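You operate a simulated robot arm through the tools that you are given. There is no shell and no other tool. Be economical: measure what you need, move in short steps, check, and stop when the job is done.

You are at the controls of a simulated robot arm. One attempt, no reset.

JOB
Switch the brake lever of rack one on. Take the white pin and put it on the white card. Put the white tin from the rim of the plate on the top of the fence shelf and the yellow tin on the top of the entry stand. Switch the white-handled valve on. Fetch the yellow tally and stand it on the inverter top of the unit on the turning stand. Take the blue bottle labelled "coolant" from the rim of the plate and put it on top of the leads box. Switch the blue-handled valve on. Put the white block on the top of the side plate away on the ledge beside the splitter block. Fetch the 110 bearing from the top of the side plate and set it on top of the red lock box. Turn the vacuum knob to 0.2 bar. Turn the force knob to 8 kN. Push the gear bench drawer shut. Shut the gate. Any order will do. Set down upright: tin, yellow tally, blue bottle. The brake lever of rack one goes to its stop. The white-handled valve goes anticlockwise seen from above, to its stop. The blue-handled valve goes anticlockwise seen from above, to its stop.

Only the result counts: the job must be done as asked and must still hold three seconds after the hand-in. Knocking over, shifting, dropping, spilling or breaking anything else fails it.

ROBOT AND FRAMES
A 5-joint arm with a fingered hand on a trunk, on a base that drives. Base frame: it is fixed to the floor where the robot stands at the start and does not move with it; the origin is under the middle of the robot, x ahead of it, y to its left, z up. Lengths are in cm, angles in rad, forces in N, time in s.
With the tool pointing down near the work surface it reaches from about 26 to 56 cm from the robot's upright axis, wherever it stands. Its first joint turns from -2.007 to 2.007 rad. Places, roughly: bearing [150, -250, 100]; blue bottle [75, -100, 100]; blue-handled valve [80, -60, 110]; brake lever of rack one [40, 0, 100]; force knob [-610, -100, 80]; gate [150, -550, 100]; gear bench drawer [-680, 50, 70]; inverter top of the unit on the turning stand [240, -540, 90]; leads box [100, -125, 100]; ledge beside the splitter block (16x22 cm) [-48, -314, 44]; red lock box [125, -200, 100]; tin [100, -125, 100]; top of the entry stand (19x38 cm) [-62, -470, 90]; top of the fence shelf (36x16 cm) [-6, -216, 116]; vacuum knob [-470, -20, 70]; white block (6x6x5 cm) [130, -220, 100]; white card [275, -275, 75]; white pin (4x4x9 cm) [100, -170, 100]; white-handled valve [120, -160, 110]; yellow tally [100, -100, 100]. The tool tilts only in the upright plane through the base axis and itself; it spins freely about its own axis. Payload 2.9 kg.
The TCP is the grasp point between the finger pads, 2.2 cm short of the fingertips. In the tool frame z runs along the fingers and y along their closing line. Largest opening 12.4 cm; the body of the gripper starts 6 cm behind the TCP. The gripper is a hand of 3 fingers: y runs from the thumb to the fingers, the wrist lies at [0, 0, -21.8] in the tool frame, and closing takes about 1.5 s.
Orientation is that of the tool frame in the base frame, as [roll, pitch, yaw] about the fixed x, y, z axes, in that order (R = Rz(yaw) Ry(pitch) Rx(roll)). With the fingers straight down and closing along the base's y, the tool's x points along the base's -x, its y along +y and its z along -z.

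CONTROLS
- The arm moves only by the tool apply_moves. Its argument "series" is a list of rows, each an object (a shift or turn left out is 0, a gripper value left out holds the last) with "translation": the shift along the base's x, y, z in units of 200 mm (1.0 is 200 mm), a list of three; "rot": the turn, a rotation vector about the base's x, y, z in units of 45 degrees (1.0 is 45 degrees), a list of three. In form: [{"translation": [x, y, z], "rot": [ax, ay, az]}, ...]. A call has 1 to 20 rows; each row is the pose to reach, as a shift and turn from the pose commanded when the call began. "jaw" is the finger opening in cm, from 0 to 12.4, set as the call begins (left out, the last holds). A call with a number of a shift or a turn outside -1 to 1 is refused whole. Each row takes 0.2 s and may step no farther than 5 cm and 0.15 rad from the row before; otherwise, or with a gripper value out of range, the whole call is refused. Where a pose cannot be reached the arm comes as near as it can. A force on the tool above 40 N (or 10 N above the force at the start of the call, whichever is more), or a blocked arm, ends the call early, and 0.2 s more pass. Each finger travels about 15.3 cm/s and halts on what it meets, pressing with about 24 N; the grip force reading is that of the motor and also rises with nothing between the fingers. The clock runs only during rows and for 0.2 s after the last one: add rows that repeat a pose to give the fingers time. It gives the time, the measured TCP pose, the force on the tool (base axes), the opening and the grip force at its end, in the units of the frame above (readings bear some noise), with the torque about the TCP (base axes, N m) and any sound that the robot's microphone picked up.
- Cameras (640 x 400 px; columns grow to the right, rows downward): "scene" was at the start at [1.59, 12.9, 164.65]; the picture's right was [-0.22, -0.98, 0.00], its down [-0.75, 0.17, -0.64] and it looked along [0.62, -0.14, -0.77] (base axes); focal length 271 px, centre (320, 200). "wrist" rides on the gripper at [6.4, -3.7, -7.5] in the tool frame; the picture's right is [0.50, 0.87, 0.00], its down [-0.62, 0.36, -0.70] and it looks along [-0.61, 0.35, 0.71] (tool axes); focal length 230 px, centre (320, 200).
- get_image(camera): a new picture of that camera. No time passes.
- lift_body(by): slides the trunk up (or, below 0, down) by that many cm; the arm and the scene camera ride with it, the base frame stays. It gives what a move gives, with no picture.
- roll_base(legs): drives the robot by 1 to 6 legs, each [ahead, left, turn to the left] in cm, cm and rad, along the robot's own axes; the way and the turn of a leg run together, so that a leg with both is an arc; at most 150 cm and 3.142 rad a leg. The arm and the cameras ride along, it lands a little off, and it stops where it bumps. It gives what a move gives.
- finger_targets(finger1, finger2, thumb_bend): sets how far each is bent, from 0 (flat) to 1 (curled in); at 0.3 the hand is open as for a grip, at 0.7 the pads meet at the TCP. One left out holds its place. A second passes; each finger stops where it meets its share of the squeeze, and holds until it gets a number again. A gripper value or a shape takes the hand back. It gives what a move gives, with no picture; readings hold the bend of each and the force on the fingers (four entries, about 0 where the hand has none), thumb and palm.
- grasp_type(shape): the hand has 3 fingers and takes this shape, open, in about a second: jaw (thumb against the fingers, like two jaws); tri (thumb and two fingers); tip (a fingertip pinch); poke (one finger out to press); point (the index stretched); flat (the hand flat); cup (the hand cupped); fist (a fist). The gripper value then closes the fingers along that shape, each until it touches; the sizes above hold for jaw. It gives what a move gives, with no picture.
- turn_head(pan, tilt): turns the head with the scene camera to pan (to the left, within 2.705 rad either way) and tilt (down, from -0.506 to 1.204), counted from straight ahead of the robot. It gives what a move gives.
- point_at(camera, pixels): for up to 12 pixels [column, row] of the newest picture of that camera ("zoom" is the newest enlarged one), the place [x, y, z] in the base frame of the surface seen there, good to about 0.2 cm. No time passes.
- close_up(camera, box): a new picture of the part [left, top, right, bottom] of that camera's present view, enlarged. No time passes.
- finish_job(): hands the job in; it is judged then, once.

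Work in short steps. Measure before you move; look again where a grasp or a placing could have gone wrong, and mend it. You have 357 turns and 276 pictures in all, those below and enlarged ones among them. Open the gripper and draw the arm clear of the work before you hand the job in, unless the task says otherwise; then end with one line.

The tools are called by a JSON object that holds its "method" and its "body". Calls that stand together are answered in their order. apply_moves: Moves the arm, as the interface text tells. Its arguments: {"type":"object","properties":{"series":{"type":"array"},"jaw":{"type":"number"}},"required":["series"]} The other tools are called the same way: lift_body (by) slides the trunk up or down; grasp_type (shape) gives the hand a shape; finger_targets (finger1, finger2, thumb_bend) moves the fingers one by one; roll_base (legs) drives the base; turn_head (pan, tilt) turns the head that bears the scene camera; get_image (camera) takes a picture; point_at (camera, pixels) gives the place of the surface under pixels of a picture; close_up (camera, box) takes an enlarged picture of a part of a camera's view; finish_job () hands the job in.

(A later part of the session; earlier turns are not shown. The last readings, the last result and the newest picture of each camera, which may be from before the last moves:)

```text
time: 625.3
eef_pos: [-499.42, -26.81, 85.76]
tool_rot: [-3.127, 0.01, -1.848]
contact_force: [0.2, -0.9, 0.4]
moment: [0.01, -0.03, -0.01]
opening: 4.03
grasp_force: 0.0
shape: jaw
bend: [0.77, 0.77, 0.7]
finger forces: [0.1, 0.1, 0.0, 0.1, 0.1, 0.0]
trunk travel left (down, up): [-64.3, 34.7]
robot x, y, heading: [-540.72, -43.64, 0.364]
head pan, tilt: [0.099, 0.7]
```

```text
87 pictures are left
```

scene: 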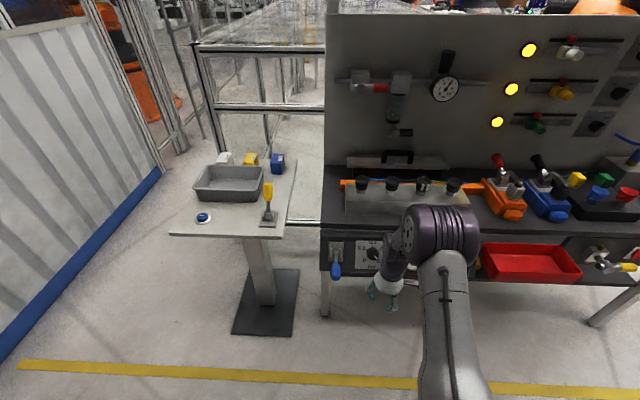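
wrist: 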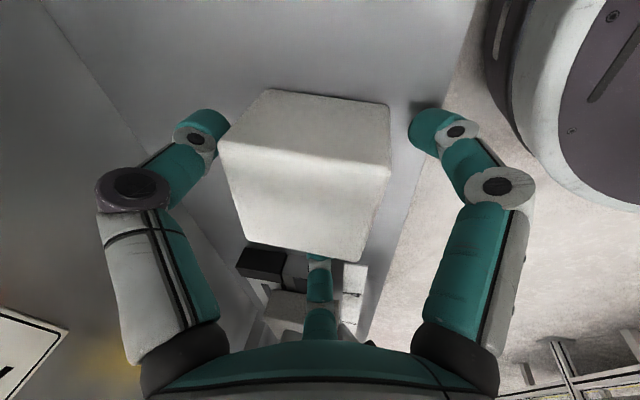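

Zoom on the knob from here.

{"method": "close_up", "body": {"camera": "scene", "box": [325, 230, 425, 290]}}

{"method": "point_at", "body": {"camera": "zoom", "pixels": [[312, 162], [300, 150], [325, 150], [312, 140], [312, 185], [240, 80], [240, 200], [400, 80], [345, 205], [260, 210], [290, 90], [340, 90]]}}

```text
6.40 times, centred on (375, 260) of scene
```

zoom: 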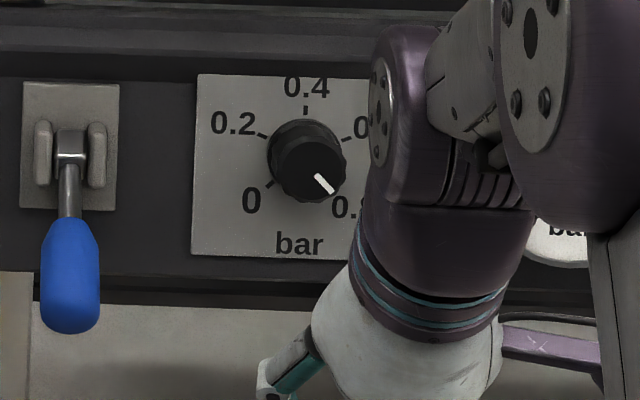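

```text
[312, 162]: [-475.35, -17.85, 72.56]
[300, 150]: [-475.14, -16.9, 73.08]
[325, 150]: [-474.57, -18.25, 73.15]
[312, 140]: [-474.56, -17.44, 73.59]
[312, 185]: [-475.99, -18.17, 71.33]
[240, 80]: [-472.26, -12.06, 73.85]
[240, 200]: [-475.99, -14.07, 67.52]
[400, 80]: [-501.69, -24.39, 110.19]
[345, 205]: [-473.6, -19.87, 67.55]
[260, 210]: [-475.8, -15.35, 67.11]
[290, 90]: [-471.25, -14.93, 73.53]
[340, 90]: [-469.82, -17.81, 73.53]
```

Frontal view shows the pointer at 0.8 (lower right); 0.2 is ≈202° anticlockwise, so I need two grips of ~101°. First spin the hand ~100° clockwise, then tilt it to face the panel (34° below horizontal).

{"method": "apply_moves", "body": {"series": [{"rot": [0, 0, -0.18]}, {"rot": [0, 0, -0.36]}, {"rot": [0, 0, -0.54]}, {"rot": [0, 0, -0.72]}, {"rot": [0, 0, -0.9]}, {"rot": [0, 0, -1.0]}], "jaw": 7}}

{"method": "apply_moves", "body": {"series": [{"rot": [0, 0, -0.18]}, {"rot": [0, 0, -0.36]}, {"rot": [0, 0, -0.54]}, {"rot": [0, 0, -0.72]}, {"rot": [0, 0, -0.9]}, {"rot": [0, 0, -1.0]}]}}

{"method": "apply_moves", "body": {"series": [{"rot": [0, 0, -0.15]}, {"rot": [0, 0, -0.27]}]}}

{"method": "apply_moves", "body": {"series": [{"translation": [0.05, 0.02, -0.05], "rot": [0.06, -0.15, 0]}, {"translation": [0.1, 0.04, -0.1], "rot": [0.12, -0.31, 0]}, {"translation": [0.15, 0.06, -0.15], "rot": [0.18, -0.46, 0]}, {"translation": [0.2, 0.08, -0.2], "rot": [0.24, -0.61, 0]}, {"translation": [0.25, 0.1, -0.25], "rot": [0.3, -0.75, 0]}, {"translation": [0.28, 0.11, -0.3], "rot": [0.35, -0.88, 0]}]}}

{"method": "apply_moves", "body": {"series": [{"translation": [0.03, 0.01, -0.06], "rot": [0.06, -0.15, 0]}, {"translation": [0.06, 0.02, -0.12], "rot": [0.11, -0.275, 0]}, {"translation": [0.06, 0.02, -0.25], "rot": [0.11, -0.275, 0]}]}}

```text
time: 626.7
eef_pos: [-499.37, -26.81, 85.68]
tool_rot: [-3.141, 0.013, -2.635]
contact_force: [0.8, -0.7, -0.2]
moment: [0.01, 0.0, 0.0]
opening: 6.95
grasp_force: 0.0
shape: jaw
bend: [0.34, 0.34, 0.7]
finger forces: [0.0, 0.1, 0.0, 0.0, 0.0, 0.1]
trunk travel left (down, up): [-64.3, 34.7]
robot x, y, heading: [-540.83, -43.83, 0.359]
head pan, tilt: [0.099, 0.7]
```

```text
time: 628.1
eef_pos: [-499.39, -26.7, 85.64]
tool_rot: [-3.14, 0.002, 2.862]
contact_force: [-0.2, -0.1, 0.9]
moment: [0.03, -0.01, -0.05]
opening: 6.95
grasp_force: 0.0
shape: jaw
bend: [0.34, 0.34, 0.7]
finger forces: [0.1, 0.1, 0.1, 0.0, 0.0, 0.0]
trunk travel left (down, up): [-64.3, 34.7]
robot x, y, heading: [-540.49, -43.96, 0.363]
head pan, tilt: [0.099, 0.7]
```

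```text
time: 628.7
eef_pos: [-499.5, -26.8, 85.69]
tool_rot: [-3.139, -0.002, 2.647]
contact_force: [-0.7, 0.3, 0.1]
moment: [0.04, 0.02, -0.02]
opening: 6.94
grasp_force: 0.0
shape: jaw
bend: [0.34, 0.34, 0.7]
finger forces: [0.0, 0.0, 0.1, 0.0, 0.1, 0.1]
trunk travel left (down, up): [-64.3, 34.7]
robot x, y, heading: [-540.74, -43.9, 0.36]
head pan, tilt: [0.099, 0.7]
```

```text
time: 630.1
eef_pos: [-493.53, -25.73, 79.82]
tool_rot: [2.534, 0.455, 2.505]
contact_force: [-0.8, 0.1, 0.0]
moment: [0.01, -0.03, -0.02]
opening: 6.94
grasp_force: 0.1
shape: jaw
bend: [0.34, 0.34, 0.7]
finger forces: [0.1, 0.1, 0.0, 0.1, 0.0, 0.0]
out of reach, approached as far as the arm can: row 2, 3, 4, 5, 6
trunk travel left (down, up): [-64.3, 34.7]
robot x, y, heading: [-540.43, -44.39, 0.362]
head pan, tilt: [0.099, 0.7]
```

```text
time: 630.9
eef_pos: [-492.05, -25.43, 74.83]
tool_rot: [2.303, 0.569, 2.386]
contact_force: [0.0, 0.0, 0.5]
moment: [0.0, -0.01, 0.0]
opening: 6.96
grasp_force: 0.0
shape: jaw
bend: [0.34, 0.34, 0.7]
finger forces: [0.1, 0.1, 0.1, 0.0, 0.0, 0.0]
trunk travel left (down, up): [-64.3, 34.7]
robot x, y, heading: [-540.73, -43.84, 0.36]
head pan, tilt: [0.099, 0.7]
```

Tool direction matches the panel normal (0.77,0.30,-0.56). Drive ahead 14 and left 1 to hover 6 cm off the knob, and look.

{"method": "roll_base", "body": {"legs": [[0, 1, 0], [13.5, 0, 0]]}}

{"method": "get_image", "body": {"camera": "wrist"}}

```text
time: 632.6
eef_pos: [-479.62, -19.86, 74.6]
tool_rot: [2.304, 0.569, 2.385]
contact_force: [0.5, -0.1, -0.6]
moment: [0.01, -0.01, -0.02]
opening: 6.95
grasp_force: 0.1
shape: jaw
bend: [0.34, 0.34, 0.7]
finger forces: [0.0, 0.1, 0.0, 0.1, 0.1, 0.0]
trunk travel left (down, up): [-64.3, 34.7]
robot x, y, heading: [-528.34, -38.28, 0.359]
head pan, tilt: [0.099, 0.7]
```

```text
85 pictures are left
```

wrist: 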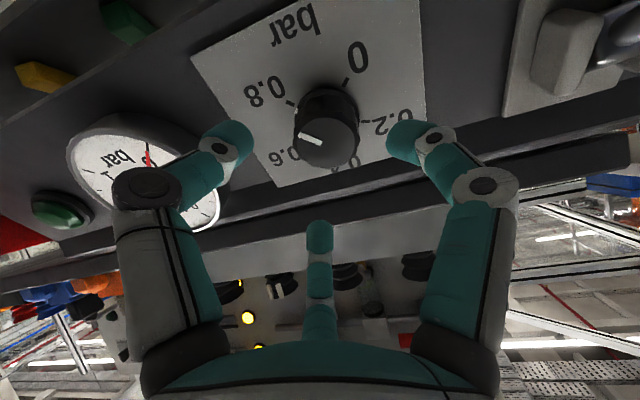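

Measure the knob's cap for lateral alignment.

{"method": "point_at", "body": {"camera": "wrist", "pixels": [[328, 142], [318, 148], [340, 135], [328, 160], [330, 122], [255, 60], [400, 60], [260, 120], [310, 175]]}}

```text
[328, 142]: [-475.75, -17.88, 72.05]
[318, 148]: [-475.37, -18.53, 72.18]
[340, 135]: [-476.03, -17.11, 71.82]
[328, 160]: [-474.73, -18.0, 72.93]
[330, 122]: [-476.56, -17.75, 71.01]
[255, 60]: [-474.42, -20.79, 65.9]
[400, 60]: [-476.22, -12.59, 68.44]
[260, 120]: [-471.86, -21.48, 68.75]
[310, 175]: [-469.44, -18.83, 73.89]
```

Lateral error only 0.5 cm. Advance 6 cm along the tool axis around the knob and close.

{"method": "apply_moves", "body": {"series": [{"translation": [0.08, 0.04, -0.05]}, {"translation": [0.155, 0.075, -0.105]}, {"translation": [0.22, 0.105, -0.15]}]}}

{"method": "get_image", "body": {"camera": "wrist"}}

```text
time: 633.4
eef_pos: [-475.3, -17.78, 71.6]
tool_rot: [2.3, 0.565, 2.387]
contact_force: [-0.5, -0.4, 0.1]
moment: [-0.01, -0.02, 0.0]
opening: 6.95
grasp_force: 0.1
shape: jaw
bend: [0.34, 0.34, 0.7]
finger forces: [0.0, 0.1, 0.0, 0.0, 0.0, 0.1]
trunk travel left (down, up): [-64.3, 34.7]
robot x, y, heading: [-528.65, -38.41, 0.359]
head pan, tilt: [0.099, 0.7]
```

```text
84 pictures are left
```

wrist: 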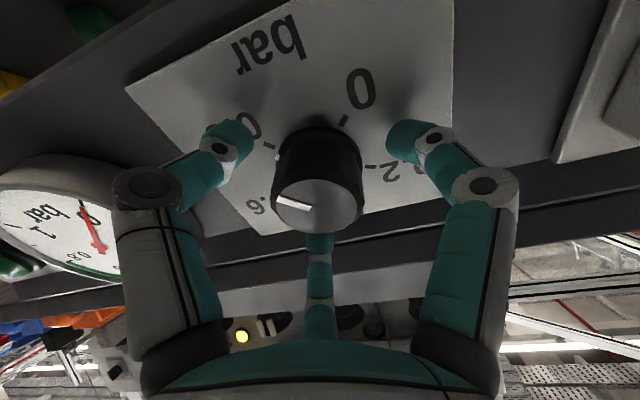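

Knob is centred between the fingers. Close and turn anticlockwise in steps (first ~101°).

{"method": "apply_moves", "body": {"series": [{}, {}, {}, {}, {}, {}], "jaw": 1.5}}

{"method": "apply_moves", "body": {"series": [{"rot": [-0.1445, -0.0552, 0.1054]}, {"rot": [-0.289, -0.1104, 0.2108]}, {"rot": [-0.4335, -0.1656, 0.3162]}, {"rot": [-0.578, -0.2208, 0.4216]}]}}

{"method": "get_image", "body": {"camera": "wrist"}}

```text
time: 634.8
eef_pos: [-475.4, -17.67, 71.74]
tool_rot: [2.302, 0.566, 2.387]
contact_force: [3.6, 0.0, -0.7]
moment: [0.0, 0.02, -0.01]
opening: 3.55
grasp_force: 24.2
shape: jaw
bend: [0.76, 0.77, 0.7]
finger forces: [21.6, 21.7, 0.0, 0.0, 21.9, 0.0]
trunk travel left (down, up): [-64.3, 34.7]
robot x, y, heading: [-528.17, -38.05, 0.359]
head pan, tilt: [0.099, 0.7]
```

```text
time: 635.8
eef_pos: [-475.29, -17.71, 71.65]
tool_rot: [2.761, 0.923, 3.047]
contact_force: [1.7, 2.6, -0.2]
moment: [0.07, -0.05, 0.09]
opening: 3.55
grasp_force: 24.0
shape: jaw
bend: [0.76, 0.77, 0.7]
finger forces: [22.6, 22.0, 0.1, 0.1, 21.9, 0.0]
trunk travel left (down, up): [-64.3, 34.7]
robot x, y, heading: [-528.63, -38.09, 0.356]
head pan, tilt: [0.099, 0.7]
```

```text
83 pictures are left
```

wrist: 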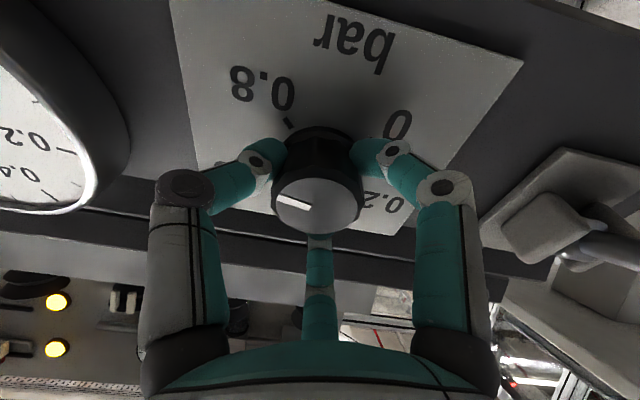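

The knob turns with the hand. Continue two more steps.

{"method": "apply_moves", "body": {"series": [{"rot": [-0.1445, -0.0552, 0.1054]}, {"rot": [-0.289, -0.1104, 0.2108]}, {"rot": [-0.4335, -0.1656, 0.3162]}, {"rot": [-0.578, -0.2208, 0.4216]}]}}

{"method": "apply_moves", "body": {"series": [{"rot": [-0.1445, -0.0552, 0.1054]}, {"rot": [-0.289, -0.1104, 0.2108]}, {"rot": [-0.4335, -0.1656, 0.3162]}, {"rot": [-0.578, -0.2208, 0.4216]}]}}

{"method": "get_image", "body": {"camera": "wrist"}}

```text
time: 636.8
eef_pos: [-475.39, -17.75, 71.64]
tool_rot: [-2.715, 0.906, -2.25]
contact_force: [0.0, 1.3, -1.6]
moment: [0.1, -0.02, 0.11]
opening: 3.54
grasp_force: 23.9
shape: jaw
bend: [0.76, 0.77, 0.7]
finger forces: [22.6, 23.1, 0.0, 0.0, 22.6, 0.0]
trunk travel left (down, up): [-64.3, 34.7]
robot x, y, heading: [-528.48, -38.68, 0.357]
head pan, tilt: [0.099, 0.7]
```

```text
time: 637.8
eef_pos: [-475.25, -17.83, 71.7]
tool_rot: [-2.284, 0.539, -1.62]
contact_force: [3.1, -2.0, -2.9]
moment: [0.08, -0.06, 0.1]
opening: 3.52
grasp_force: 24.1
shape: jaw
bend: [0.76, 0.77, 0.7]
finger forces: [22.3, 22.4, 0.0, 0.1, 22.8, 0.0]
trunk travel left (down, up): [-64.3, 34.7]
robot x, y, heading: [-528.48, -38.23, 0.363]
head pan, tilt: [0.099, 0.7]
```

```text
82 pictures are left
```

wrist: 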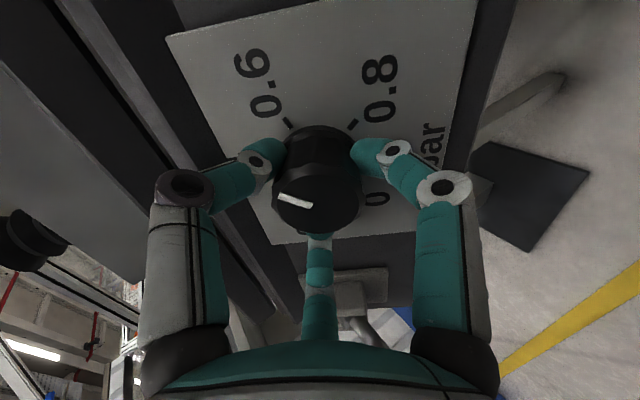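

Open, spin back clockwise 101° around the knob, regrip.

{"method": "apply_moves", "body": {"series": [{}, {}, {}, {}], "jaw": 7}}

{"method": "apply_moves", "body": {"series": [{"rot": [0.1445, 0.0552, -0.1054]}, {"rot": [0.289, 0.1104, -0.2108]}, {"rot": [0.4335, 0.1656, -0.3162]}, {"rot": [0.578, 0.2208, -0.4216]}]}}

{"method": "apply_moves", "body": {"series": [{"rot": [0.1445, 0.0552, -0.1054]}, {"rot": [0.289, 0.1104, -0.2108]}, {"rot": [0.4335, 0.1656, -0.3162]}, {"rot": [0.578, 0.2208, -0.4216]}]}}

{"method": "apply_moves", "body": {"series": [{"rot": [0.1445, 0.0552, -0.1054]}, {"rot": [0.289, 0.1104, -0.2108]}, {"rot": [0.4335, 0.1656, -0.3162]}, {"rot": [0.578, 0.2208, -0.4216]}]}}

{"method": "get_image", "body": {"camera": "wrist"}}

```text
time: 638.8
eef_pos: [-475.47, -17.86, 71.73]
tool_rot: [-2.284, 0.541, -1.621]
contact_force: [0.5, 0.1, -0.5]
moment: [0.01, 0.0, 0.0]
opening: 6.93
grasp_force: 0.1
shape: jaw
bend: [0.34, 0.34, 0.7]
finger forces: [0.1, 0.0, 0.0, 0.1, 0.0, 0.0]
trunk travel left (down, up): [-64.3, 34.7]
robot x, y, heading: [-528.33, -38.42, 0.36]
head pan, tilt: [0.099, 0.7]
```

```text
time: 639.8
eef_pos: [-475.35, -17.8, 71.8]
tool_rot: [-2.721, 0.909, -2.255]
contact_force: [0.6, 0.7, 0.4]
moment: [0.02, 0.02, -0.03]
opening: 6.93
grasp_force: 0.1
shape: jaw
bend: [0.34, 0.34, 0.7]
finger forces: [0.0, 0.0, 0.1, 0.0, 0.0, 0.0]
trunk travel left (down, up): [-64.3, 34.7]
robot x, y, heading: [-528.23, -38.32, 0.361]
head pan, tilt: [0.099, 0.7]
```

```text
time: 640.8
eef_pos: [-475.4, -17.93, 71.75]
tool_rot: [2.757, 0.92, 3.04]
contact_force: [0.1, 0.0, -0.2]
moment: [0.0, 0.01, -0.04]
opening: 6.95
grasp_force: 0.0
shape: jaw
bend: [0.34, 0.34, 0.7]
finger forces: [0.0, 0.0, 0.0, 0.1, 0.0, 0.0]
trunk travel left (down, up): [-64.3, 34.7]
robot x, y, heading: [-528.73, -38.24, 0.362]
head pan, tilt: [0.099, 0.7]
```

```text
time: 641.8
eef_pos: [-475.31, -17.76, 71.77]
tool_rot: [2.297, 0.565, 2.384]
contact_force: [0.0, 0.2, 0.8]
moment: [-0.03, -0.04, 0.03]
opening: 6.96
grasp_force: 0.0
shape: jaw
bend: [0.34, 0.34, 0.7]
finger forces: [0.0, 0.1, 0.1, 0.0, 0.0, 0.0]
trunk travel left (down, up): [-64.3, 34.7]
robot x, y, heading: [-528.17, -38.46, 0.358]
head pan, tilt: [0.099, 0.7]
```

```text
81 pictures are left
```

wrist: 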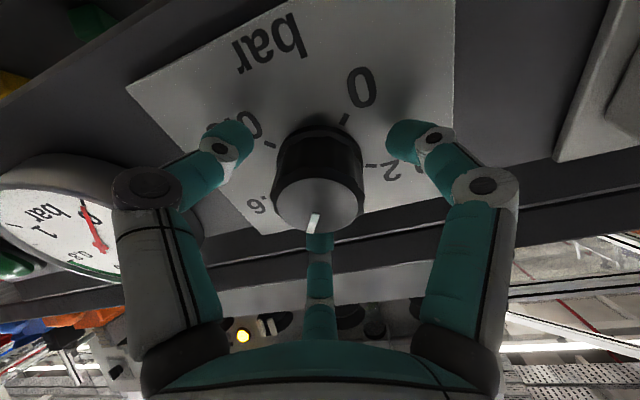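

Regrip and turn another ~101° anticlockwise.

{"method": "apply_moves", "body": {"series": [{}, {}, {}, {}, {}], "jaw": 1.5}}

{"method": "apply_moves", "body": {"series": [{"rot": [-0.1445, -0.0552, 0.1054]}, {"rot": [-0.289, -0.1104, 0.2108]}, {"rot": [-0.4335, -0.1656, 0.3162]}, {"rot": [-0.578, -0.2208, 0.4216]}]}}

{"method": "apply_moves", "body": {"series": [{"rot": [-0.1445, -0.0552, 0.1054]}, {"rot": [-0.289, -0.1104, 0.2108]}, {"rot": [-0.4335, -0.1656, 0.3162]}, {"rot": [-0.578, -0.2208, 0.4216]}]}}

{"method": "apply_moves", "body": {"series": [{"rot": [-0.1445, -0.0552, 0.1054]}, {"rot": [-0.289, -0.1104, 0.2108]}, {"rot": [-0.4335, -0.1656, 0.3162]}, {"rot": [-0.578, -0.2208, 0.4216]}]}}

{"method": "apply_moves", "body": {"series": [{}, {}, {}, {}], "jaw": 7}}

{"method": "get_image", "body": {"camera": "wrist"}}

```text
time: 643.0
eef_pos: [-475.26, -17.72, 71.82]
tool_rot: [2.3, 0.566, 2.386]
contact_force: [2.5, 2.2, 1.6]
moment: [0.05, -0.01, 0.03]
opening: 3.53
grasp_force: 23.8
shape: jaw
bend: [0.77, 0.77, 0.7]
finger forces: [21.4, 21.5, 0.0, 0.0, 22.2, 0.1]
trunk travel left (down, up): [-64.3, 34.7]
robot x, y, heading: [-528.95, -38.16, 0.363]
head pan, tilt: [0.099, 0.7]
```

```text
time: 644.0
eef_pos: [-475.25, -17.68, 71.71]
tool_rot: [2.764, 0.922, 3.048]
contact_force: [-4.5, 3.1, 2.3]
moment: [0.06, -0.04, 0.02]
opening: 3.55
grasp_force: 23.6
shape: jaw
bend: [0.77, 0.77, 0.7]
finger forces: [22.5, 22.8, 0.0, 0.1, 22.3, 0.0]
trunk travel left (down, up): [-64.3, 34.7]
robot x, y, heading: [-528.69, -38.25, 0.36]
head pan, tilt: [0.099, 0.7]
```

```text
time: 645.0
eef_pos: [-475.32, -17.72, 71.75]
tool_rot: [-2.714, 0.905, -2.248]
contact_force: [-0.2, 3.8, -1.4]
moment: [0.12, -0.05, 0.11]
opening: 3.54
grasp_force: 24.0
shape: jaw
bend: [0.77, 0.77, 0.7]
finger forces: [21.8, 23.1, 0.0, 0.1, 22.4, 0.1]
trunk travel left (down, up): [-64.3, 34.7]
robot x, y, heading: [-528.29, -38.6, 0.36]
head pan, tilt: [0.099, 0.7]
```

```text
time: 646.0
eef_pos: [-475.38, -17.78, 71.77]
tool_rot: [-2.285, 0.538, -1.619]
contact_force: [1.7, 1.8, -1.2]
moment: [0.16, -0.11, 0.12]
opening: 3.56
grasp_force: 24.2
shape: jaw
bend: [0.77, 0.77, 0.7]
finger forces: [21.1, 23.1, 0.0, 0.0, 23.4, 0.0]
trunk travel left (down, up): [-64.3, 34.7]
robot x, y, heading: [-528.45, -38.12, 0.355]
head pan, tilt: [0.099, 0.7]
```

```text
time: 647.0
eef_pos: [-475.33, -17.8, 71.75]
tool_rot: [-2.285, 0.54, -1.622]
contact_force: [-0.6, -0.3, 0.5]
moment: [0.02, 0.0, 0.01]
opening: 6.94
grasp_force: 0.1
shape: jaw
bend: [0.34, 0.34, 0.7]
finger forces: [0.0, 0.0, 0.0, 0.0, 0.0, 0.1]
trunk travel left (down, up): [-64.3, 34.7]
robot x, y, heading: [-528.45, -38.32, 0.36]
head pan, tilt: [0.099, 0.7]
```

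```text
80 pictures are left
```

wrist: 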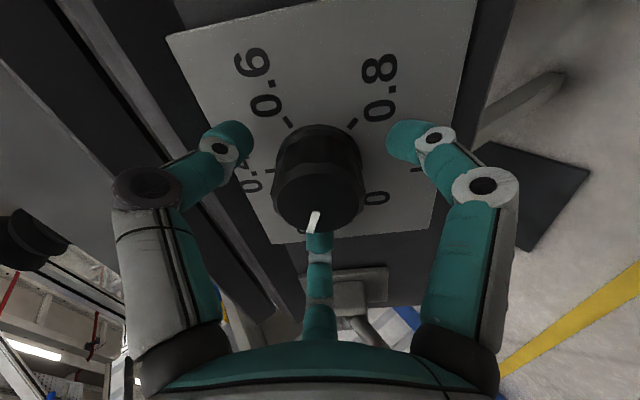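

Withdraw along the tool axis, back off, and check the pointer frontally.

{"method": "apply_moves", "body": {"series": [{"translation": [-0.08, -0.03, 0.058]}, {"translation": [-0.16, -0.06, 0.115]}, {"translation": [-0.24, -0.09, 0.17]}]}}

{"method": "roll_base", "body": {"legs": [[-14, 0, 0]]}}

{"method": "close_up", "body": {"camera": "scene", "box": [325, 210, 425, 290]}}

```text
time: 647.8
eef_pos: [-480.25, -19.78, 75.32]
tool_rot: [-2.284, 0.541, -1.621]
contact_force: [0.1, 0.2, 0.3]
moment: [-0.02, 0.01, 0.0]
opening: 6.98
grasp_force: 0.1
shape: jaw
bend: [0.34, 0.34, 0.7]
finger forces: [0.0, 0.0, 0.0, 0.1, 0.0, 0.0]
trunk travel left (down, up): [-64.3, 34.7]
robot x, y, heading: [-528.14, -38.59, 0.36]
head pan, tilt: [0.099, 0.7]
```

```text
time: 649.1
eef_pos: [-493.55, -24.7, 75.46]
tool_rot: [-2.282, 0.543, -1.623]
contact_force: [0.1, -0.1, -0.5]
moment: [0.02, 0.0, -0.01]
opening: 6.92
grasp_force: 0.0
shape: jaw
bend: [0.34, 0.34, 0.7]
finger forces: [0.0, 0.0, 0.1, 0.0, 0.1, 0.1]
trunk travel left (down, up): [-64.3, 34.7]
robot x, y, heading: [-542.08, -43.25, 0.354]
head pan, tilt: [0.099, 0.7]
```

```text
5.00 times, centred on (375, 250) of scene
```

zoom: 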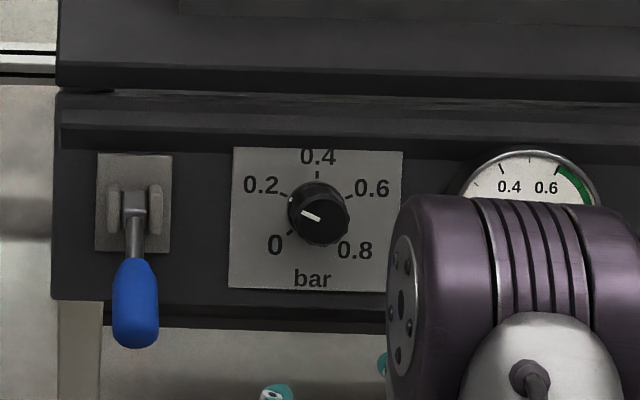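

Zoom tighter to judge the pointer against the 0.2 tick.

{"method": "close_up", "body": {"camera": "scene", "box": [356, 228, 396, 260]}}

```text
12.50 times, centred on (376, 244) of scene
```

zoom: 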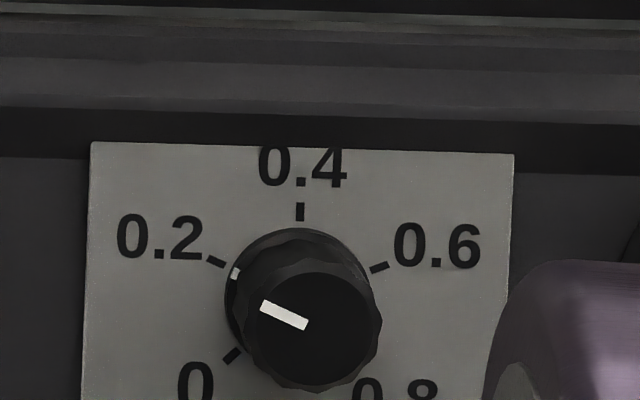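

The mark sits on the 0.2 tick. Next the force knob near (-610,-100): turn around and look.

{"method": "roll_base", "body": {"legs": [[0, 0, -2.6]]}}

{"method": "turn_head", "body": {"pan": -0.3, "tilt": 0.5}}

{"method": "get_image", "body": {"camera": "scene"}}

```text
time: 655.5
eef_pos: [-571.4, -85.66, 75.29]
tool_rot: [-2.284, 0.541, 2.115]
contact_force: [-0.5, -0.7, 0.2]
moment: [0.01, 0.02, 0.01]
opening: 6.95
grasp_force: 0.0
shape: jaw
bend: [0.34, 0.34, 0.7]
finger forces: [0.1, 0.0, 0.1, 0.0, 0.1, 0.0]
trunk travel left (down, up): [-64.3, 34.7]
robot x, y, heading: [-541.74, -43.1, -2.182]
head pan, tilt: [0.099, 0.7]
```

```text
time: 656.4
eef_pos: [-571.29, -85.7, 75.34]
tool_rot: [-2.284, 0.542, 2.116]
contact_force: [-1.1, 0.3, 1.5]
moment: [0.0, 0.03, -0.02]
opening: 6.94
grasp_force: 0.0
shape: jaw
bend: [0.34, 0.34, 0.7]
finger forces: [0.0, 0.0, 0.0, 0.0, 0.0, 0.1]
trunk travel left (down, up): [-64.3, 34.7]
robot x, y, heading: [-541.67, -43.06, -2.187]
head pan, tilt: [-0.3, 0.499]
```

```text
77 pictures are left
```

scene: 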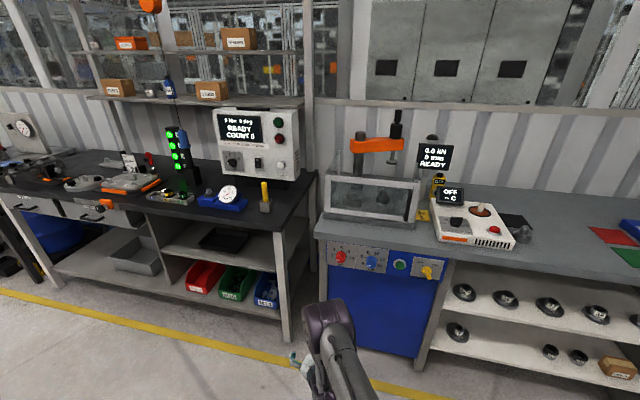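

The press panel at (380,262) has coloured knobs. Enlarge.

{"method": "close_up", "body": {"camera": "scene", "box": [320, 230, 450, 300]}}

{"method": "point_at", "body": {"camera": "zoom", "pixels": [[90, 130], [250, 155], [520, 205], [60, 80], [60, 160], [170, 110], [300, 120], [560, 170], [390, 170], [420, 230]]}}

```text
4.92 times, centred on (385, 265) of scene
```

zoom: 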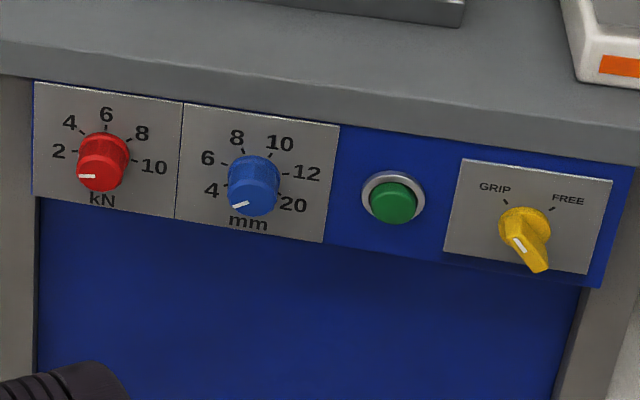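

```text
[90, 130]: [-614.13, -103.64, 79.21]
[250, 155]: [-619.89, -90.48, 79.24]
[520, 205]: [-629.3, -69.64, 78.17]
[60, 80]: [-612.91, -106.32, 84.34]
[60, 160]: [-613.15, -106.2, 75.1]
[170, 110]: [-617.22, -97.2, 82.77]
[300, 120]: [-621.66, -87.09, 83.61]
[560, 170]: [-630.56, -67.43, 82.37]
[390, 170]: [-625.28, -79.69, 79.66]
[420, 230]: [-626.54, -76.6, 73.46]
```

The red kN knob points at 2; 8 is ≈135° clockwise; this panel is vertical. Align squarely in front of it.

{"method": "roll_base", "body": {"legs": [[0, 0, -0.53], [0, 24.5, 0], [10, 0, 0]]}}

{"method": "turn_head", "body": {"pan": 0.15, "tilt": 0.65}}

{"method": "close_up", "body": {"camera": "scene", "box": [220, 180, 420, 330]}}

```text
time: 660.4
eef_pos: [-586.92, -91.96, 75.26]
tool_rot: [-2.285, 0.542, 1.604]
contact_force: [0.4, 0.8, -0.5]
moment: [0.01, 0.0, 0.0]
opening: 6.96
grasp_force: 0.0
shape: jaw
bend: [0.34, 0.34, 0.7]
finger forces: [0.0, 0.1, 0.1, 0.1, 0.0, 0.0]
trunk travel left (down, up): [-64.3, 34.7]
robot x, y, heading: [-540.62, -69.31, -2.695]
head pan, tilt: [-0.3, 0.499]
```

```text
time: 661.3
eef_pos: [-586.82, -92.04, 75.37]
tool_rot: [-2.285, 0.542, 1.602]
contact_force: [-0.1, 0.0, -0.5]
moment: [-0.02, -0.01, 0.01]
opening: 6.96
grasp_force: 0.1
shape: jaw
bend: [0.34, 0.34, 0.7]
finger forces: [0.0, 0.0, 0.0, 0.1, 0.0, 0.0]
trunk travel left (down, up): [-64.3, 34.7]
robot x, y, heading: [-540.18, -69.37, -2.693]
head pan, tilt: [0.15, 0.649]
```

```text
2.67 times, centred on (320, 255) of scene
```

zoom: 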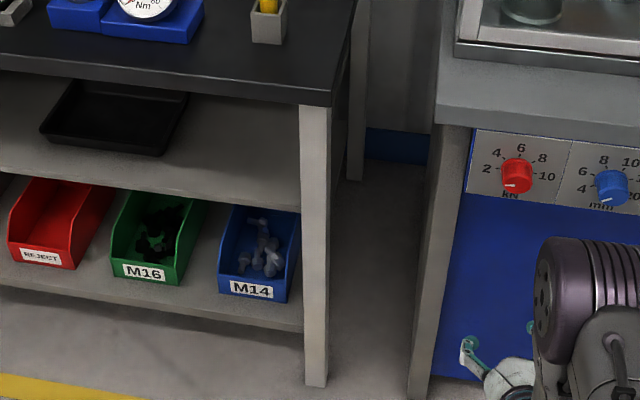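

Measure the red knob and panel.

{"method": "close_up", "body": {"camera": "scene", "box": [390, 225, 440, 265]}}

{"method": "point_at", "body": {"camera": "zoom", "pixels": [[300, 220], [270, 205], [330, 205], [300, 185], [300, 250], [130, 80], [450, 100], [130, 230], [440, 250], [290, 215]]}}

```text
10.00 times, centred on (415, 245) of scene
```

zoom: 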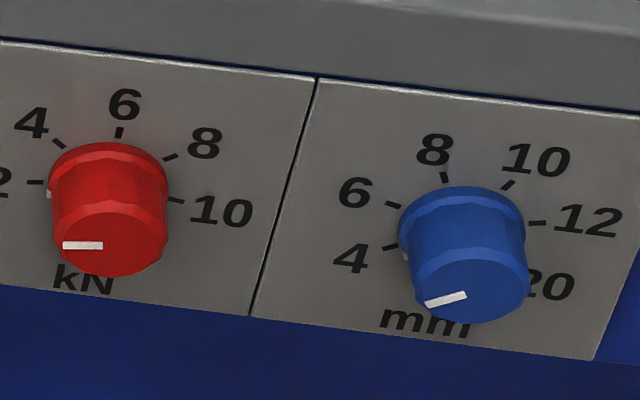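

```text
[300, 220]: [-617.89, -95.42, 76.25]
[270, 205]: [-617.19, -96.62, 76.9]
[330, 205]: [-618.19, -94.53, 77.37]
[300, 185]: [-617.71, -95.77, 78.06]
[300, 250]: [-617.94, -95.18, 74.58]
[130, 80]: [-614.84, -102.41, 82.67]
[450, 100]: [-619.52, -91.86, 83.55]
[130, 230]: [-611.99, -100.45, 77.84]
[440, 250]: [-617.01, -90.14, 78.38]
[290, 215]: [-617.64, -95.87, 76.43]
```

Knob axis ≈(-613.2,-101.6) at z 77.4. Tilt the hand to horizontal and add ~14° anticlockwise spin.

{"method": "apply_moves", "body": {"series": [{"translation": [0, 0, 0.03], "rot": [-0.07, 0.155, 0]}, {"translation": [0, 0, 0.06], "rot": [-0.14, 0.31, 0]}, {"translation": [0, 0, 0.09], "rot": [-0.21, 0.465, 0]}, {"translation": [0, 0, 0.11], "rot": [-0.28, 0.62, 0]}, {"translation": [0, 0, 0.11], "rot": [-0.31, 0.683, 0]}]}}

{"method": "apply_moves", "body": {"series": [{"rot": [0.15, 0.07, 0]}, {"rot": [0.28, 0.127, 0]}]}}

{"method": "get_image", "body": {"camera": "wrist"}}

```text
time: 662.5
eef_pos: [-586.78, -92.06, 77.43]
tool_rot: [-1.576, 0.657, 2.02]
contact_force: [-0.5, -0.1, 0.6]
moment: [-0.01, 0.0, -0.01]
opening: 6.96
grasp_force: 0.0
shape: jaw
bend: [0.34, 0.34, 0.7]
finger forces: [0.0, 0.0, 0.0, 0.0, 0.0, 0.0]
trunk travel left (down, up): [-64.3, 34.7]
robot x, y, heading: [-540.56, -69.82, -2.698]
head pan, tilt: [0.15, 0.649]
```

```text
time: 663.1
eef_pos: [-586.9, -91.98, 77.45]
tool_rot: [-1.583, 0.414, 2.016]
contact_force: [0.1, 0.8, -1.1]
moment: [-0.01, 0.02, 0.0]
opening: 6.96
grasp_force: 0.0
shape: jaw
bend: [0.34, 0.34, 0.7]
finger forces: [0.1, 0.0, 0.1, 0.0, 0.0, 0.0]
trunk travel left (down, up): [-64.3, 34.7]
robot x, y, heading: [-540.34, -69.72, -2.702]
head pan, tilt: [0.15, 0.649]
```

```text
73 pictures are left
```

wrist: 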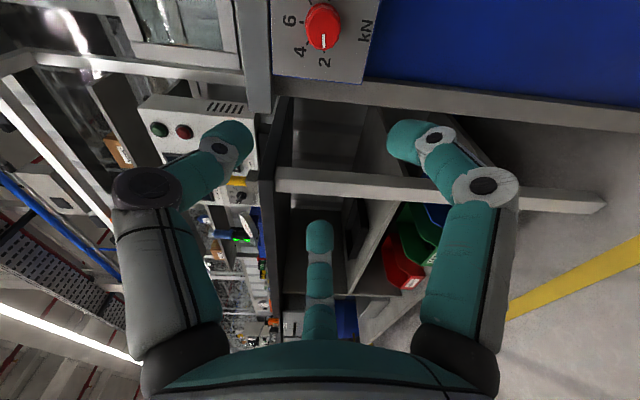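

Direction is within 1.4° of normal. Turn -0.02, shift right 1.3, approach 21 cm.

{"method": "roll_base", "body": {"legs": [[0, 0, -0.02], [0, -1.4, 0], [21, 0, 0]]}}

{"method": "get_image", "body": {"camera": "wrist"}}

{"method": "point_at", "body": {"camera": "wrist", "pixels": [[320, 130], [305, 130], [335, 130], [320, 110], [320, 150], [250, 60], [400, 60], [250, 100]]}}

```text
time: 665.4
eef_pos: [-607.19, -98.59, 77.38]
tool_rot: [-1.582, 0.416, 2.001]
contact_force: [-0.1, -1.2, 0.0]
moment: [0.0, 0.01, 0.0]
opening: 6.95
grasp_force: 0.0
shape: jaw
bend: [0.34, 0.34, 0.7]
finger forces: [0.0, 0.0, 0.0, 0.1, 0.0, 0.1]
trunk travel left (down, up): [-64.3, 34.7]
robot x, y, heading: [-560.13, -76.94, -2.718]
head pan, tilt: [0.15, 0.649]
```

```text
72 pictures are left
```

wrist: 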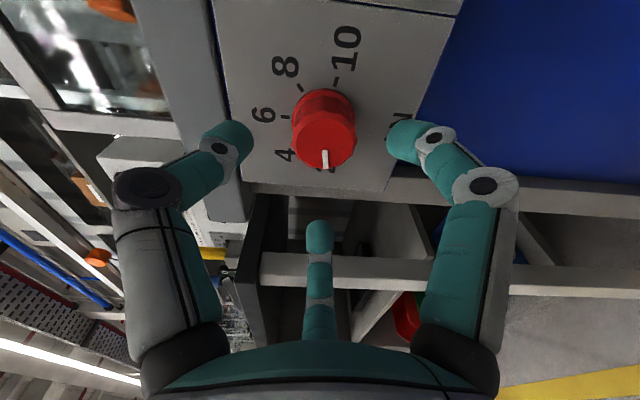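

```text
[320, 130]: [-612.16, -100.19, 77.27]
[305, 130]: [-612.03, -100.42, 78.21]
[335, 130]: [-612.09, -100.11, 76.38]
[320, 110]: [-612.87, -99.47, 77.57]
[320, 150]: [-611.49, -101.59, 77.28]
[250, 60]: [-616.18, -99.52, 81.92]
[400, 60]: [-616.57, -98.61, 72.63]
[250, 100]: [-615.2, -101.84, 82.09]
```

Knob centred. Advance 6 cm, close.

{"method": "apply_moves", "body": {"series": [{"translation": [-0.09, -0.046, -0.007]}, {"translation": [-0.18, -0.092, -0.014]}, {"translation": [-0.262, -0.134, -0.02]}]}}

{"method": "apply_moves", "body": {"series": [{}, {}, {}, {}, {}, {}], "jaw": 1.5}}

{"method": "get_image", "body": {"camera": "wrist"}}

```text
time: 666.2
eef_pos: [-612.58, -101.29, 76.97]
tool_rot: [-1.582, 0.416, 2.004]
contact_force: [-0.2, 0.2, 0.2]
moment: [0.02, -0.03, 0.0]
opening: 6.95
grasp_force: 0.1
shape: jaw
bend: [0.34, 0.34, 0.7]
finger forces: [0.0, 0.0, 0.0, 0.1, 0.0, 0.0]
trunk travel left (down, up): [-64.3, 34.7]
robot x, y, heading: [-560.08, -76.93, -2.711]
head pan, tilt: [0.15, 0.649]
```

```text
time: 667.6
eef_pos: [-612.64, -101.28, 77.03]
tool_rot: [-1.582, 0.415, 2.003]
contact_force: [-4.6, 0.4, 2.4]
moment: [-0.01, 0.04, -0.06]
opening: 3.18
grasp_force: 23.7
shape: jaw
bend: [0.76, 0.48, 0.7]
finger forces: [21.1, 22.2, 0.0, 0.0, 22.9, 0.0]
trunk travel left (down, up): [-64.3, 34.7]
robot x, y, heading: [-560.59, -76.85, -2.719]
head pan, tilt: [0.15, 0.649]
```

```text
71 pictures are left
```

wrist: 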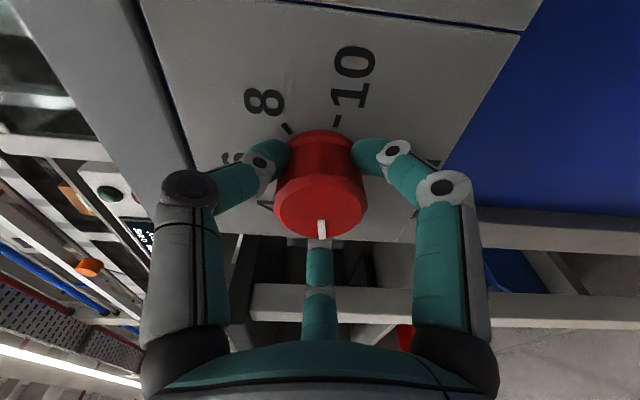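

Turn clockwise 135° in steps.

{"method": "apply_moves", "body": {"series": [{"rot": [-0.1634, -0.0754, -0.002]}, {"rot": [-0.3268, -0.1508, -0.004]}, {"rot": [-0.49, -0.2262, -0.006]}, {"rot": [-0.6536, -0.3016, -0.008]}, {"rot": [-0.817, -0.377, -0.01]}]}}

{"method": "apply_moves", "body": {"series": [{"rot": [-0.1634, -0.0754, -0.002]}, {"rot": [-0.3268, -0.1508, -0.004]}, {"rot": [-0.49, -0.2262, -0.006]}, {"rot": [-0.6536, -0.3016, -0.008]}, {"rot": [-0.817, -0.377, -0.01]}]}}

{"method": "apply_moves", "body": {"series": [{"rot": [-0.1634, -0.0754, -0.002]}, {"rot": [-0.3268, -0.1508, -0.004]}, {"rot": [-0.49, -0.2262, -0.006]}, {"rot": [-0.6536, -0.3016, -0.008]}, {"rot": [-0.817, -0.377, -0.01]}]}}

{"method": "apply_moves", "body": {"series": [{"rot": [-0.136, -0.063, -0.001]}, {"rot": [-0.272, -0.126, -0.002]}]}}

{"method": "get_image", "body": {"camera": "wrist"}}

```text
time: 668.8
eef_pos: [-612.54, -101.32, 76.91]
tool_rot: [-1.599, 1.125, 1.983]
contact_force: [-10.1, -5.4, -1.4]
moment: [-0.02, 0.08, -0.02]
opening: 3.21
grasp_force: 23.8
shape: jaw
bend: [0.76, 0.48, 0.7]
finger forces: [21.3, 22.9, 0.1, 0.0, 21.4, 0.0]
trunk travel left (down, up): [-64.3, 34.7]
robot x, y, heading: [-560.26, -76.87, -2.717]
head pan, tilt: [0.15, 0.649]
```

```text
time: 670.0
eef_pos: [-612.46, -101.46, 76.81]
tool_rot: [1.617, 1.31, -1.089]
contact_force: [-9.2, -10.0, -3.6]
moment: [0.01, 0.08, 0.04]
opening: 3.14
grasp_force: 23.4
shape: jaw
bend: [0.76, 0.76, 0.7]
finger forces: [22.0, 22.4, 0.0, 0.0, 21.1, 0.0]
trunk travel left (down, up): [-64.3, 34.7]
robot x, y, heading: [-560.11, -76.71, -2.715]
head pan, tilt: [0.15, 0.649]
```

```text
time: 671.2
eef_pos: [-612.45, -101.31, 76.93]
tool_rot: [1.584, 0.606, -1.125]
contact_force: [-6.9, -16.3, -8.9]
moment: [0.06, -0.01, 0.12]
opening: 3.15
grasp_force: 24.1
shape: jaw
bend: [0.75, 0.76, 0.7]
finger forces: [25.1, 22.1, 0.1, 0.0, 23.4, 0.1]
trunk travel left (down, up): [-64.3, 34.7]
robot x, y, heading: [-560.29, -76.67, -2.713]
head pan, tilt: [0.15, 0.649]
```

```text
time: 671.8
eef_pos: [-612.49, -101.4, 76.89]
tool_rot: [1.583, 0.372, -1.13]
contact_force: [-4.4, -17.0, -5.4]
moment: [-0.03, 0.04, 0.16]
opening: 3.17
grasp_force: 23.6
shape: jaw
bend: [0.75, 0.76, 0.7]
finger forces: [25.1, 22.4, 0.1, 0.1, 23.4, 0.1]
trunk travel left (down, up): [-64.3, 34.7]
robot x, y, heading: [-560.03, -76.84, -2.714]
head pan, tilt: [0.15, 0.649]
```

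```text
70 pictures are left
```

wrist: 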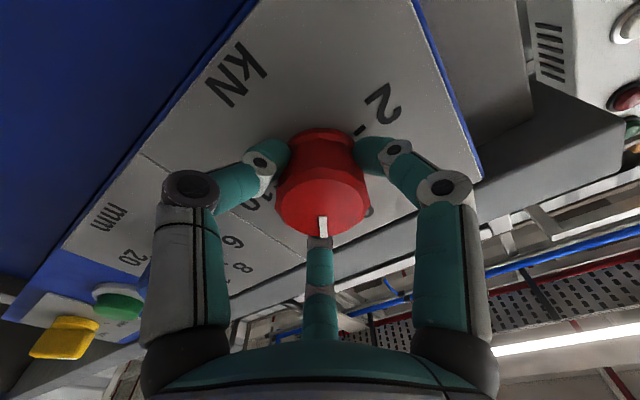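

Turned 135°. Release, withdraw along the axis and inspect.

{"method": "apply_moves", "body": {"series": [{}, {}, {}, {}], "jaw": 7}}

{"method": "apply_moves", "body": {"series": [{"translation": [0.1, 0.046, 0]}, {"translation": [0.2, 0.092, 0]}, {"translation": [0.3, 0.138, 0]}]}}

{"method": "roll_base", "body": {"legs": [[-24, 0, 0]]}}

{"method": "turn_head", "body": {"pan": 0.0, "tilt": 0.7}}

{"method": "get_image", "body": {"camera": "scene"}}

```text
time: 672.8
eef_pos: [-612.34, -101.17, 77.01]
tool_rot: [1.579, 0.37, -1.132]
contact_force: [-0.3, 0.3, 0.1]
moment: [-0.01, 0.0, 0.0]
opening: 6.98
grasp_force: 0.0
shape: jaw
bend: [0.34, 0.34, 0.7]
finger forces: [0.1, 0.0, 0.0, 0.1, 0.0, 0.1]
trunk travel left (down, up): [-64.3, 34.7]
robot x, y, heading: [-559.9, -76.85, -2.715]
head pan, tilt: [0.15, 0.649]
```

```text
time: 673.6
eef_pos: [-606.13, -98.21, 77.11]
tool_rot: [1.579, 0.37, -1.131]
contact_force: [0.5, -0.4, 0.5]
moment: [0.0, 0.0, 0.0]
opening: 6.94
grasp_force: 0.0
shape: jaw
bend: [0.34, 0.34, 0.7]
finger forces: [0.1, 0.0, 0.0, 0.0, 0.0, 0.0]
trunk travel left (down, up): [-64.3, 34.7]
robot x, y, heading: [-559.96, -76.81, -2.721]
head pan, tilt: [0.15, 0.649]
```

```text
time: 675.4
eef_pos: [-584.25, -88.28, 77.03]
tool_rot: [1.58, 0.371, -1.13]
contact_force: [0.0, 0.0, -0.2]
moment: [0.0, 0.0, -0.02]
opening: 6.98
grasp_force: 0.0
shape: jaw
bend: [0.34, 0.34, 0.7]
finger forces: [0.0, 0.0, 0.0, 0.0, 0.1, 0.0]
trunk travel left (down, up): [-64.3, 34.7]
robot x, y, heading: [-538.17, -67.08, -2.714]
head pan, tilt: [0.15, 0.649]
```

```text
time: 676.1
eef_pos: [-584.43, -88.35, 77.04]
tool_rot: [1.581, 0.372, -1.13]
contact_force: [-0.4, -0.3, 0.2]
moment: [0.02, 0.02, 0.0]
opening: 6.97
grasp_force: 0.0
shape: jaw
bend: [0.34, 0.34, 0.7]
finger forces: [0.0, 0.0, 0.1, 0.0, 0.0, 0.1]
trunk travel left (down, up): [-64.3, 34.7]
robot x, y, heading: [-538.11, -66.73, -2.715]
head pan, tilt: [0.0, 0.7]
```

```text
69 pictures are left
```

scene: 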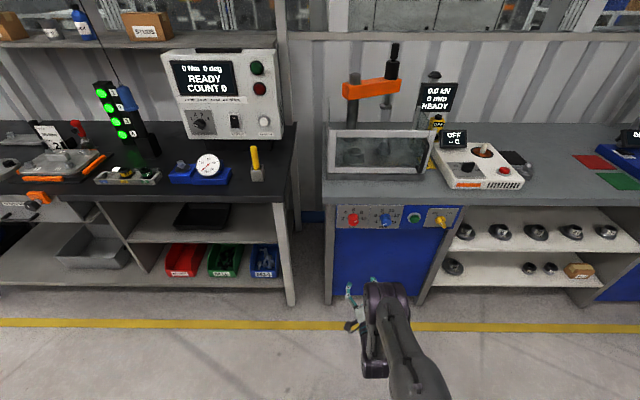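

Zoom on the kN knob.

{"method": "close_up", "body": {"camera": "scene", "box": [334, 203, 374, 233]}}

```text
13.33 times, centred on (354, 218) of scene
```

zoom: 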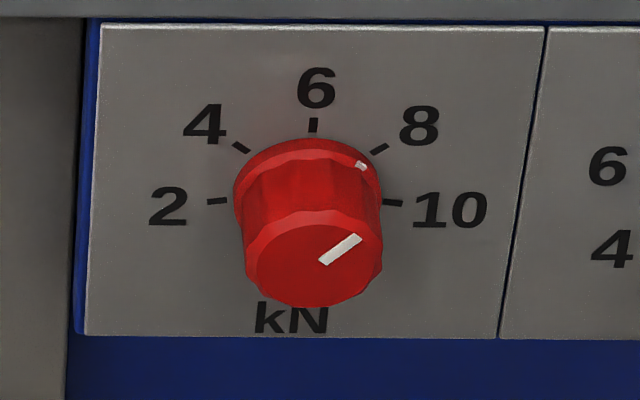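

The kN knob is at 8. Now look right for the gear bench drawer (-680,50).

{"method": "turn_head", "body": {"pan": -0.85, "tilt": 0.5}}

{"method": "get_image", "body": {"camera": "scene"}}

```text
time: 677.3
eef_pos: [-584.37, -88.42, 77.02]
tool_rot: [1.582, 0.37, -1.131]
contact_force: [0.0, -0.1, -0.2]
moment: [0.01, -0.01, 0.0]
opening: 6.94
grasp_force: 0.2
shape: jaw
bend: [0.34, 0.34, 0.7]
finger forces: [0.0, 0.0, 0.0, 0.0, 0.0, 0.0]
trunk travel left (down, up): [-64.3, 34.7]
robot x, y, heading: [-538.38, -66.57, -2.714]
head pan, tilt: [-0.85, 0.499]
```

```text
67 pictures are left
```

scene: 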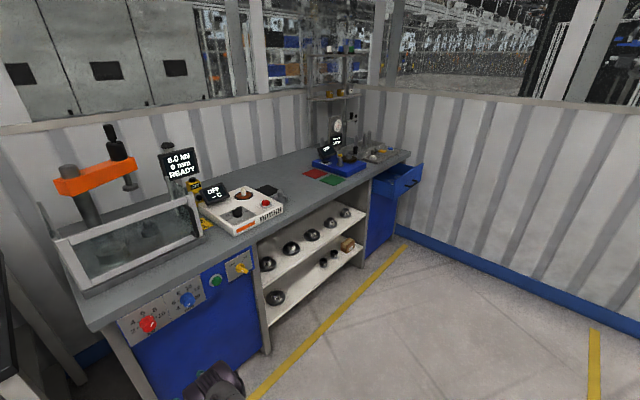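

The open blue drawer is at (402,178). Enlarge and measure.

{"method": "close_up", "body": {"camera": "scene", "box": [350, 140, 440, 210]}}

{"method": "point_at", "body": {"camera": "zoom", "pixels": [[430, 220], [500, 200], [380, 240], [430, 250], [330, 280], [330, 200], [450, 290], [510, 180], [390, 290], [410, 200]]}}

```text
5.71 times, centred on (395, 175) of scene
```

zoom: 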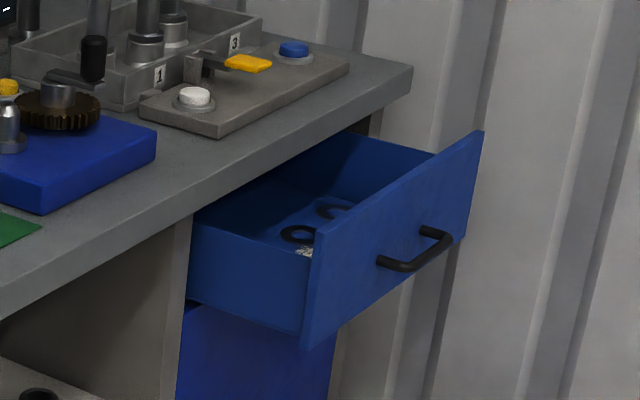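

```text
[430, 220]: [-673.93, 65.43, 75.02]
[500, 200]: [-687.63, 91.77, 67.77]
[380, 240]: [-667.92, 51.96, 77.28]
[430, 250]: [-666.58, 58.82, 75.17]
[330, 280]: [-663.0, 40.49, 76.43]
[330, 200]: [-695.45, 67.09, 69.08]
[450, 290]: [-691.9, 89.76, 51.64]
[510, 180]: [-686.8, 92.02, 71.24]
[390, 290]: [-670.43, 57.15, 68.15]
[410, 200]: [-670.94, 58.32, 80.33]
```

Drawer front plane is ~15 cm out, centre u≈329 (≈168 cm to my right along the bench). Close the fingers, raise 2.5 cm and strafe right.

{"method": "apply_moves", "body": {"series": [{}, {}, {}, {}, {}], "jaw": 0}}

{"method": "lift_body", "body": {"by": 2.5}}

{"method": "roll_base", "body": {"legs": [[0, -90, 0], [0, -76, 0]]}}

{"method": "turn_head", "body": {"pan": -0.1, "tilt": 0.7}}

{"method": "get_image", "body": {"camera": "scene"}}

```text
time: 678.5
eef_pos: [-584.36, -88.31, 76.88]
tool_rot: [1.582, 0.37, -1.131]
contact_force: [0.3, 0.5, 0.6]
moment: [-0.03, -0.04, -0.02]
opening: 0.02
grasp_force: 24.1
shape: jaw
bend: [0.7, 0.7, 0.7]
finger forces: [0.0, 0.0, 0.0, 0.0, 0.0, 0.0]
trunk travel left (down, up): [-64.3, 34.7]
robot x, y, heading: [-538.07, -66.84, -2.718]
head pan, tilt: [-0.85, 0.499]
```

```text
time: 679.2
eef_pos: [-584.35, -88.3, 79.52]
tool_rot: [1.582, 0.369, -1.131]
contact_force: [0.5, -0.1, -0.9]
moment: [0.0, -0.02, 0.0]
opening: 0.0
grasp_force: 24.0
shape: jaw
bend: [0.7, 0.7, 0.7]
finger forces: [0.1, 0.0, 0.0, 0.0, 0.0, 0.0]
trunk travel left (down, up): [-66.8, 32.2]
robot x, y, heading: [-537.99, -67.14, -2.716]
head pan, tilt: [-0.85, 0.499]
```

```text
time: 687.6
eef_pos: [-652.62, 62.85, 79.5]
tool_rot: [1.581, 0.37, -1.135]
contact_force: [0.6, 0.1, 1.0]
moment: [-0.01, 0.01, 0.01]
opening: 0.01
grasp_force: 23.9
shape: jaw
bend: [0.7, 0.7, 0.7]
finger forces: [0.0, 0.0, 0.1, 0.0, 0.0, 0.0]
trunk travel left (down, up): [-66.8, 32.2]
robot x, y, heading: [-606.45, 84.01, -2.723]
head pan, tilt: [-0.85, 0.499]
```

```text
time: 688.7
eef_pos: [-652.67, 62.8, 79.49]
tool_rot: [1.581, 0.371, -1.135]
contact_force: [-0.3, 0.4, 0.0]
moment: [0.03, 0.04, -0.03]
opening: 0.02
grasp_force: 23.8
shape: jaw
bend: [0.7, 0.7, 0.7]
finger forces: [0.1, 0.0, 0.1, 0.1, 0.1, 0.1]
trunk travel left (down, up): [-66.8, 32.2]
robot x, y, heading: [-606.3, 83.89, -2.719]
head pan, tilt: [-0.099, 0.7]
```

```text
65 pictures are left
```

scene: 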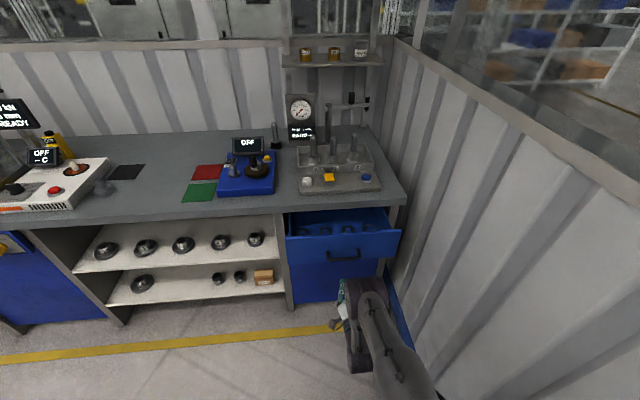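

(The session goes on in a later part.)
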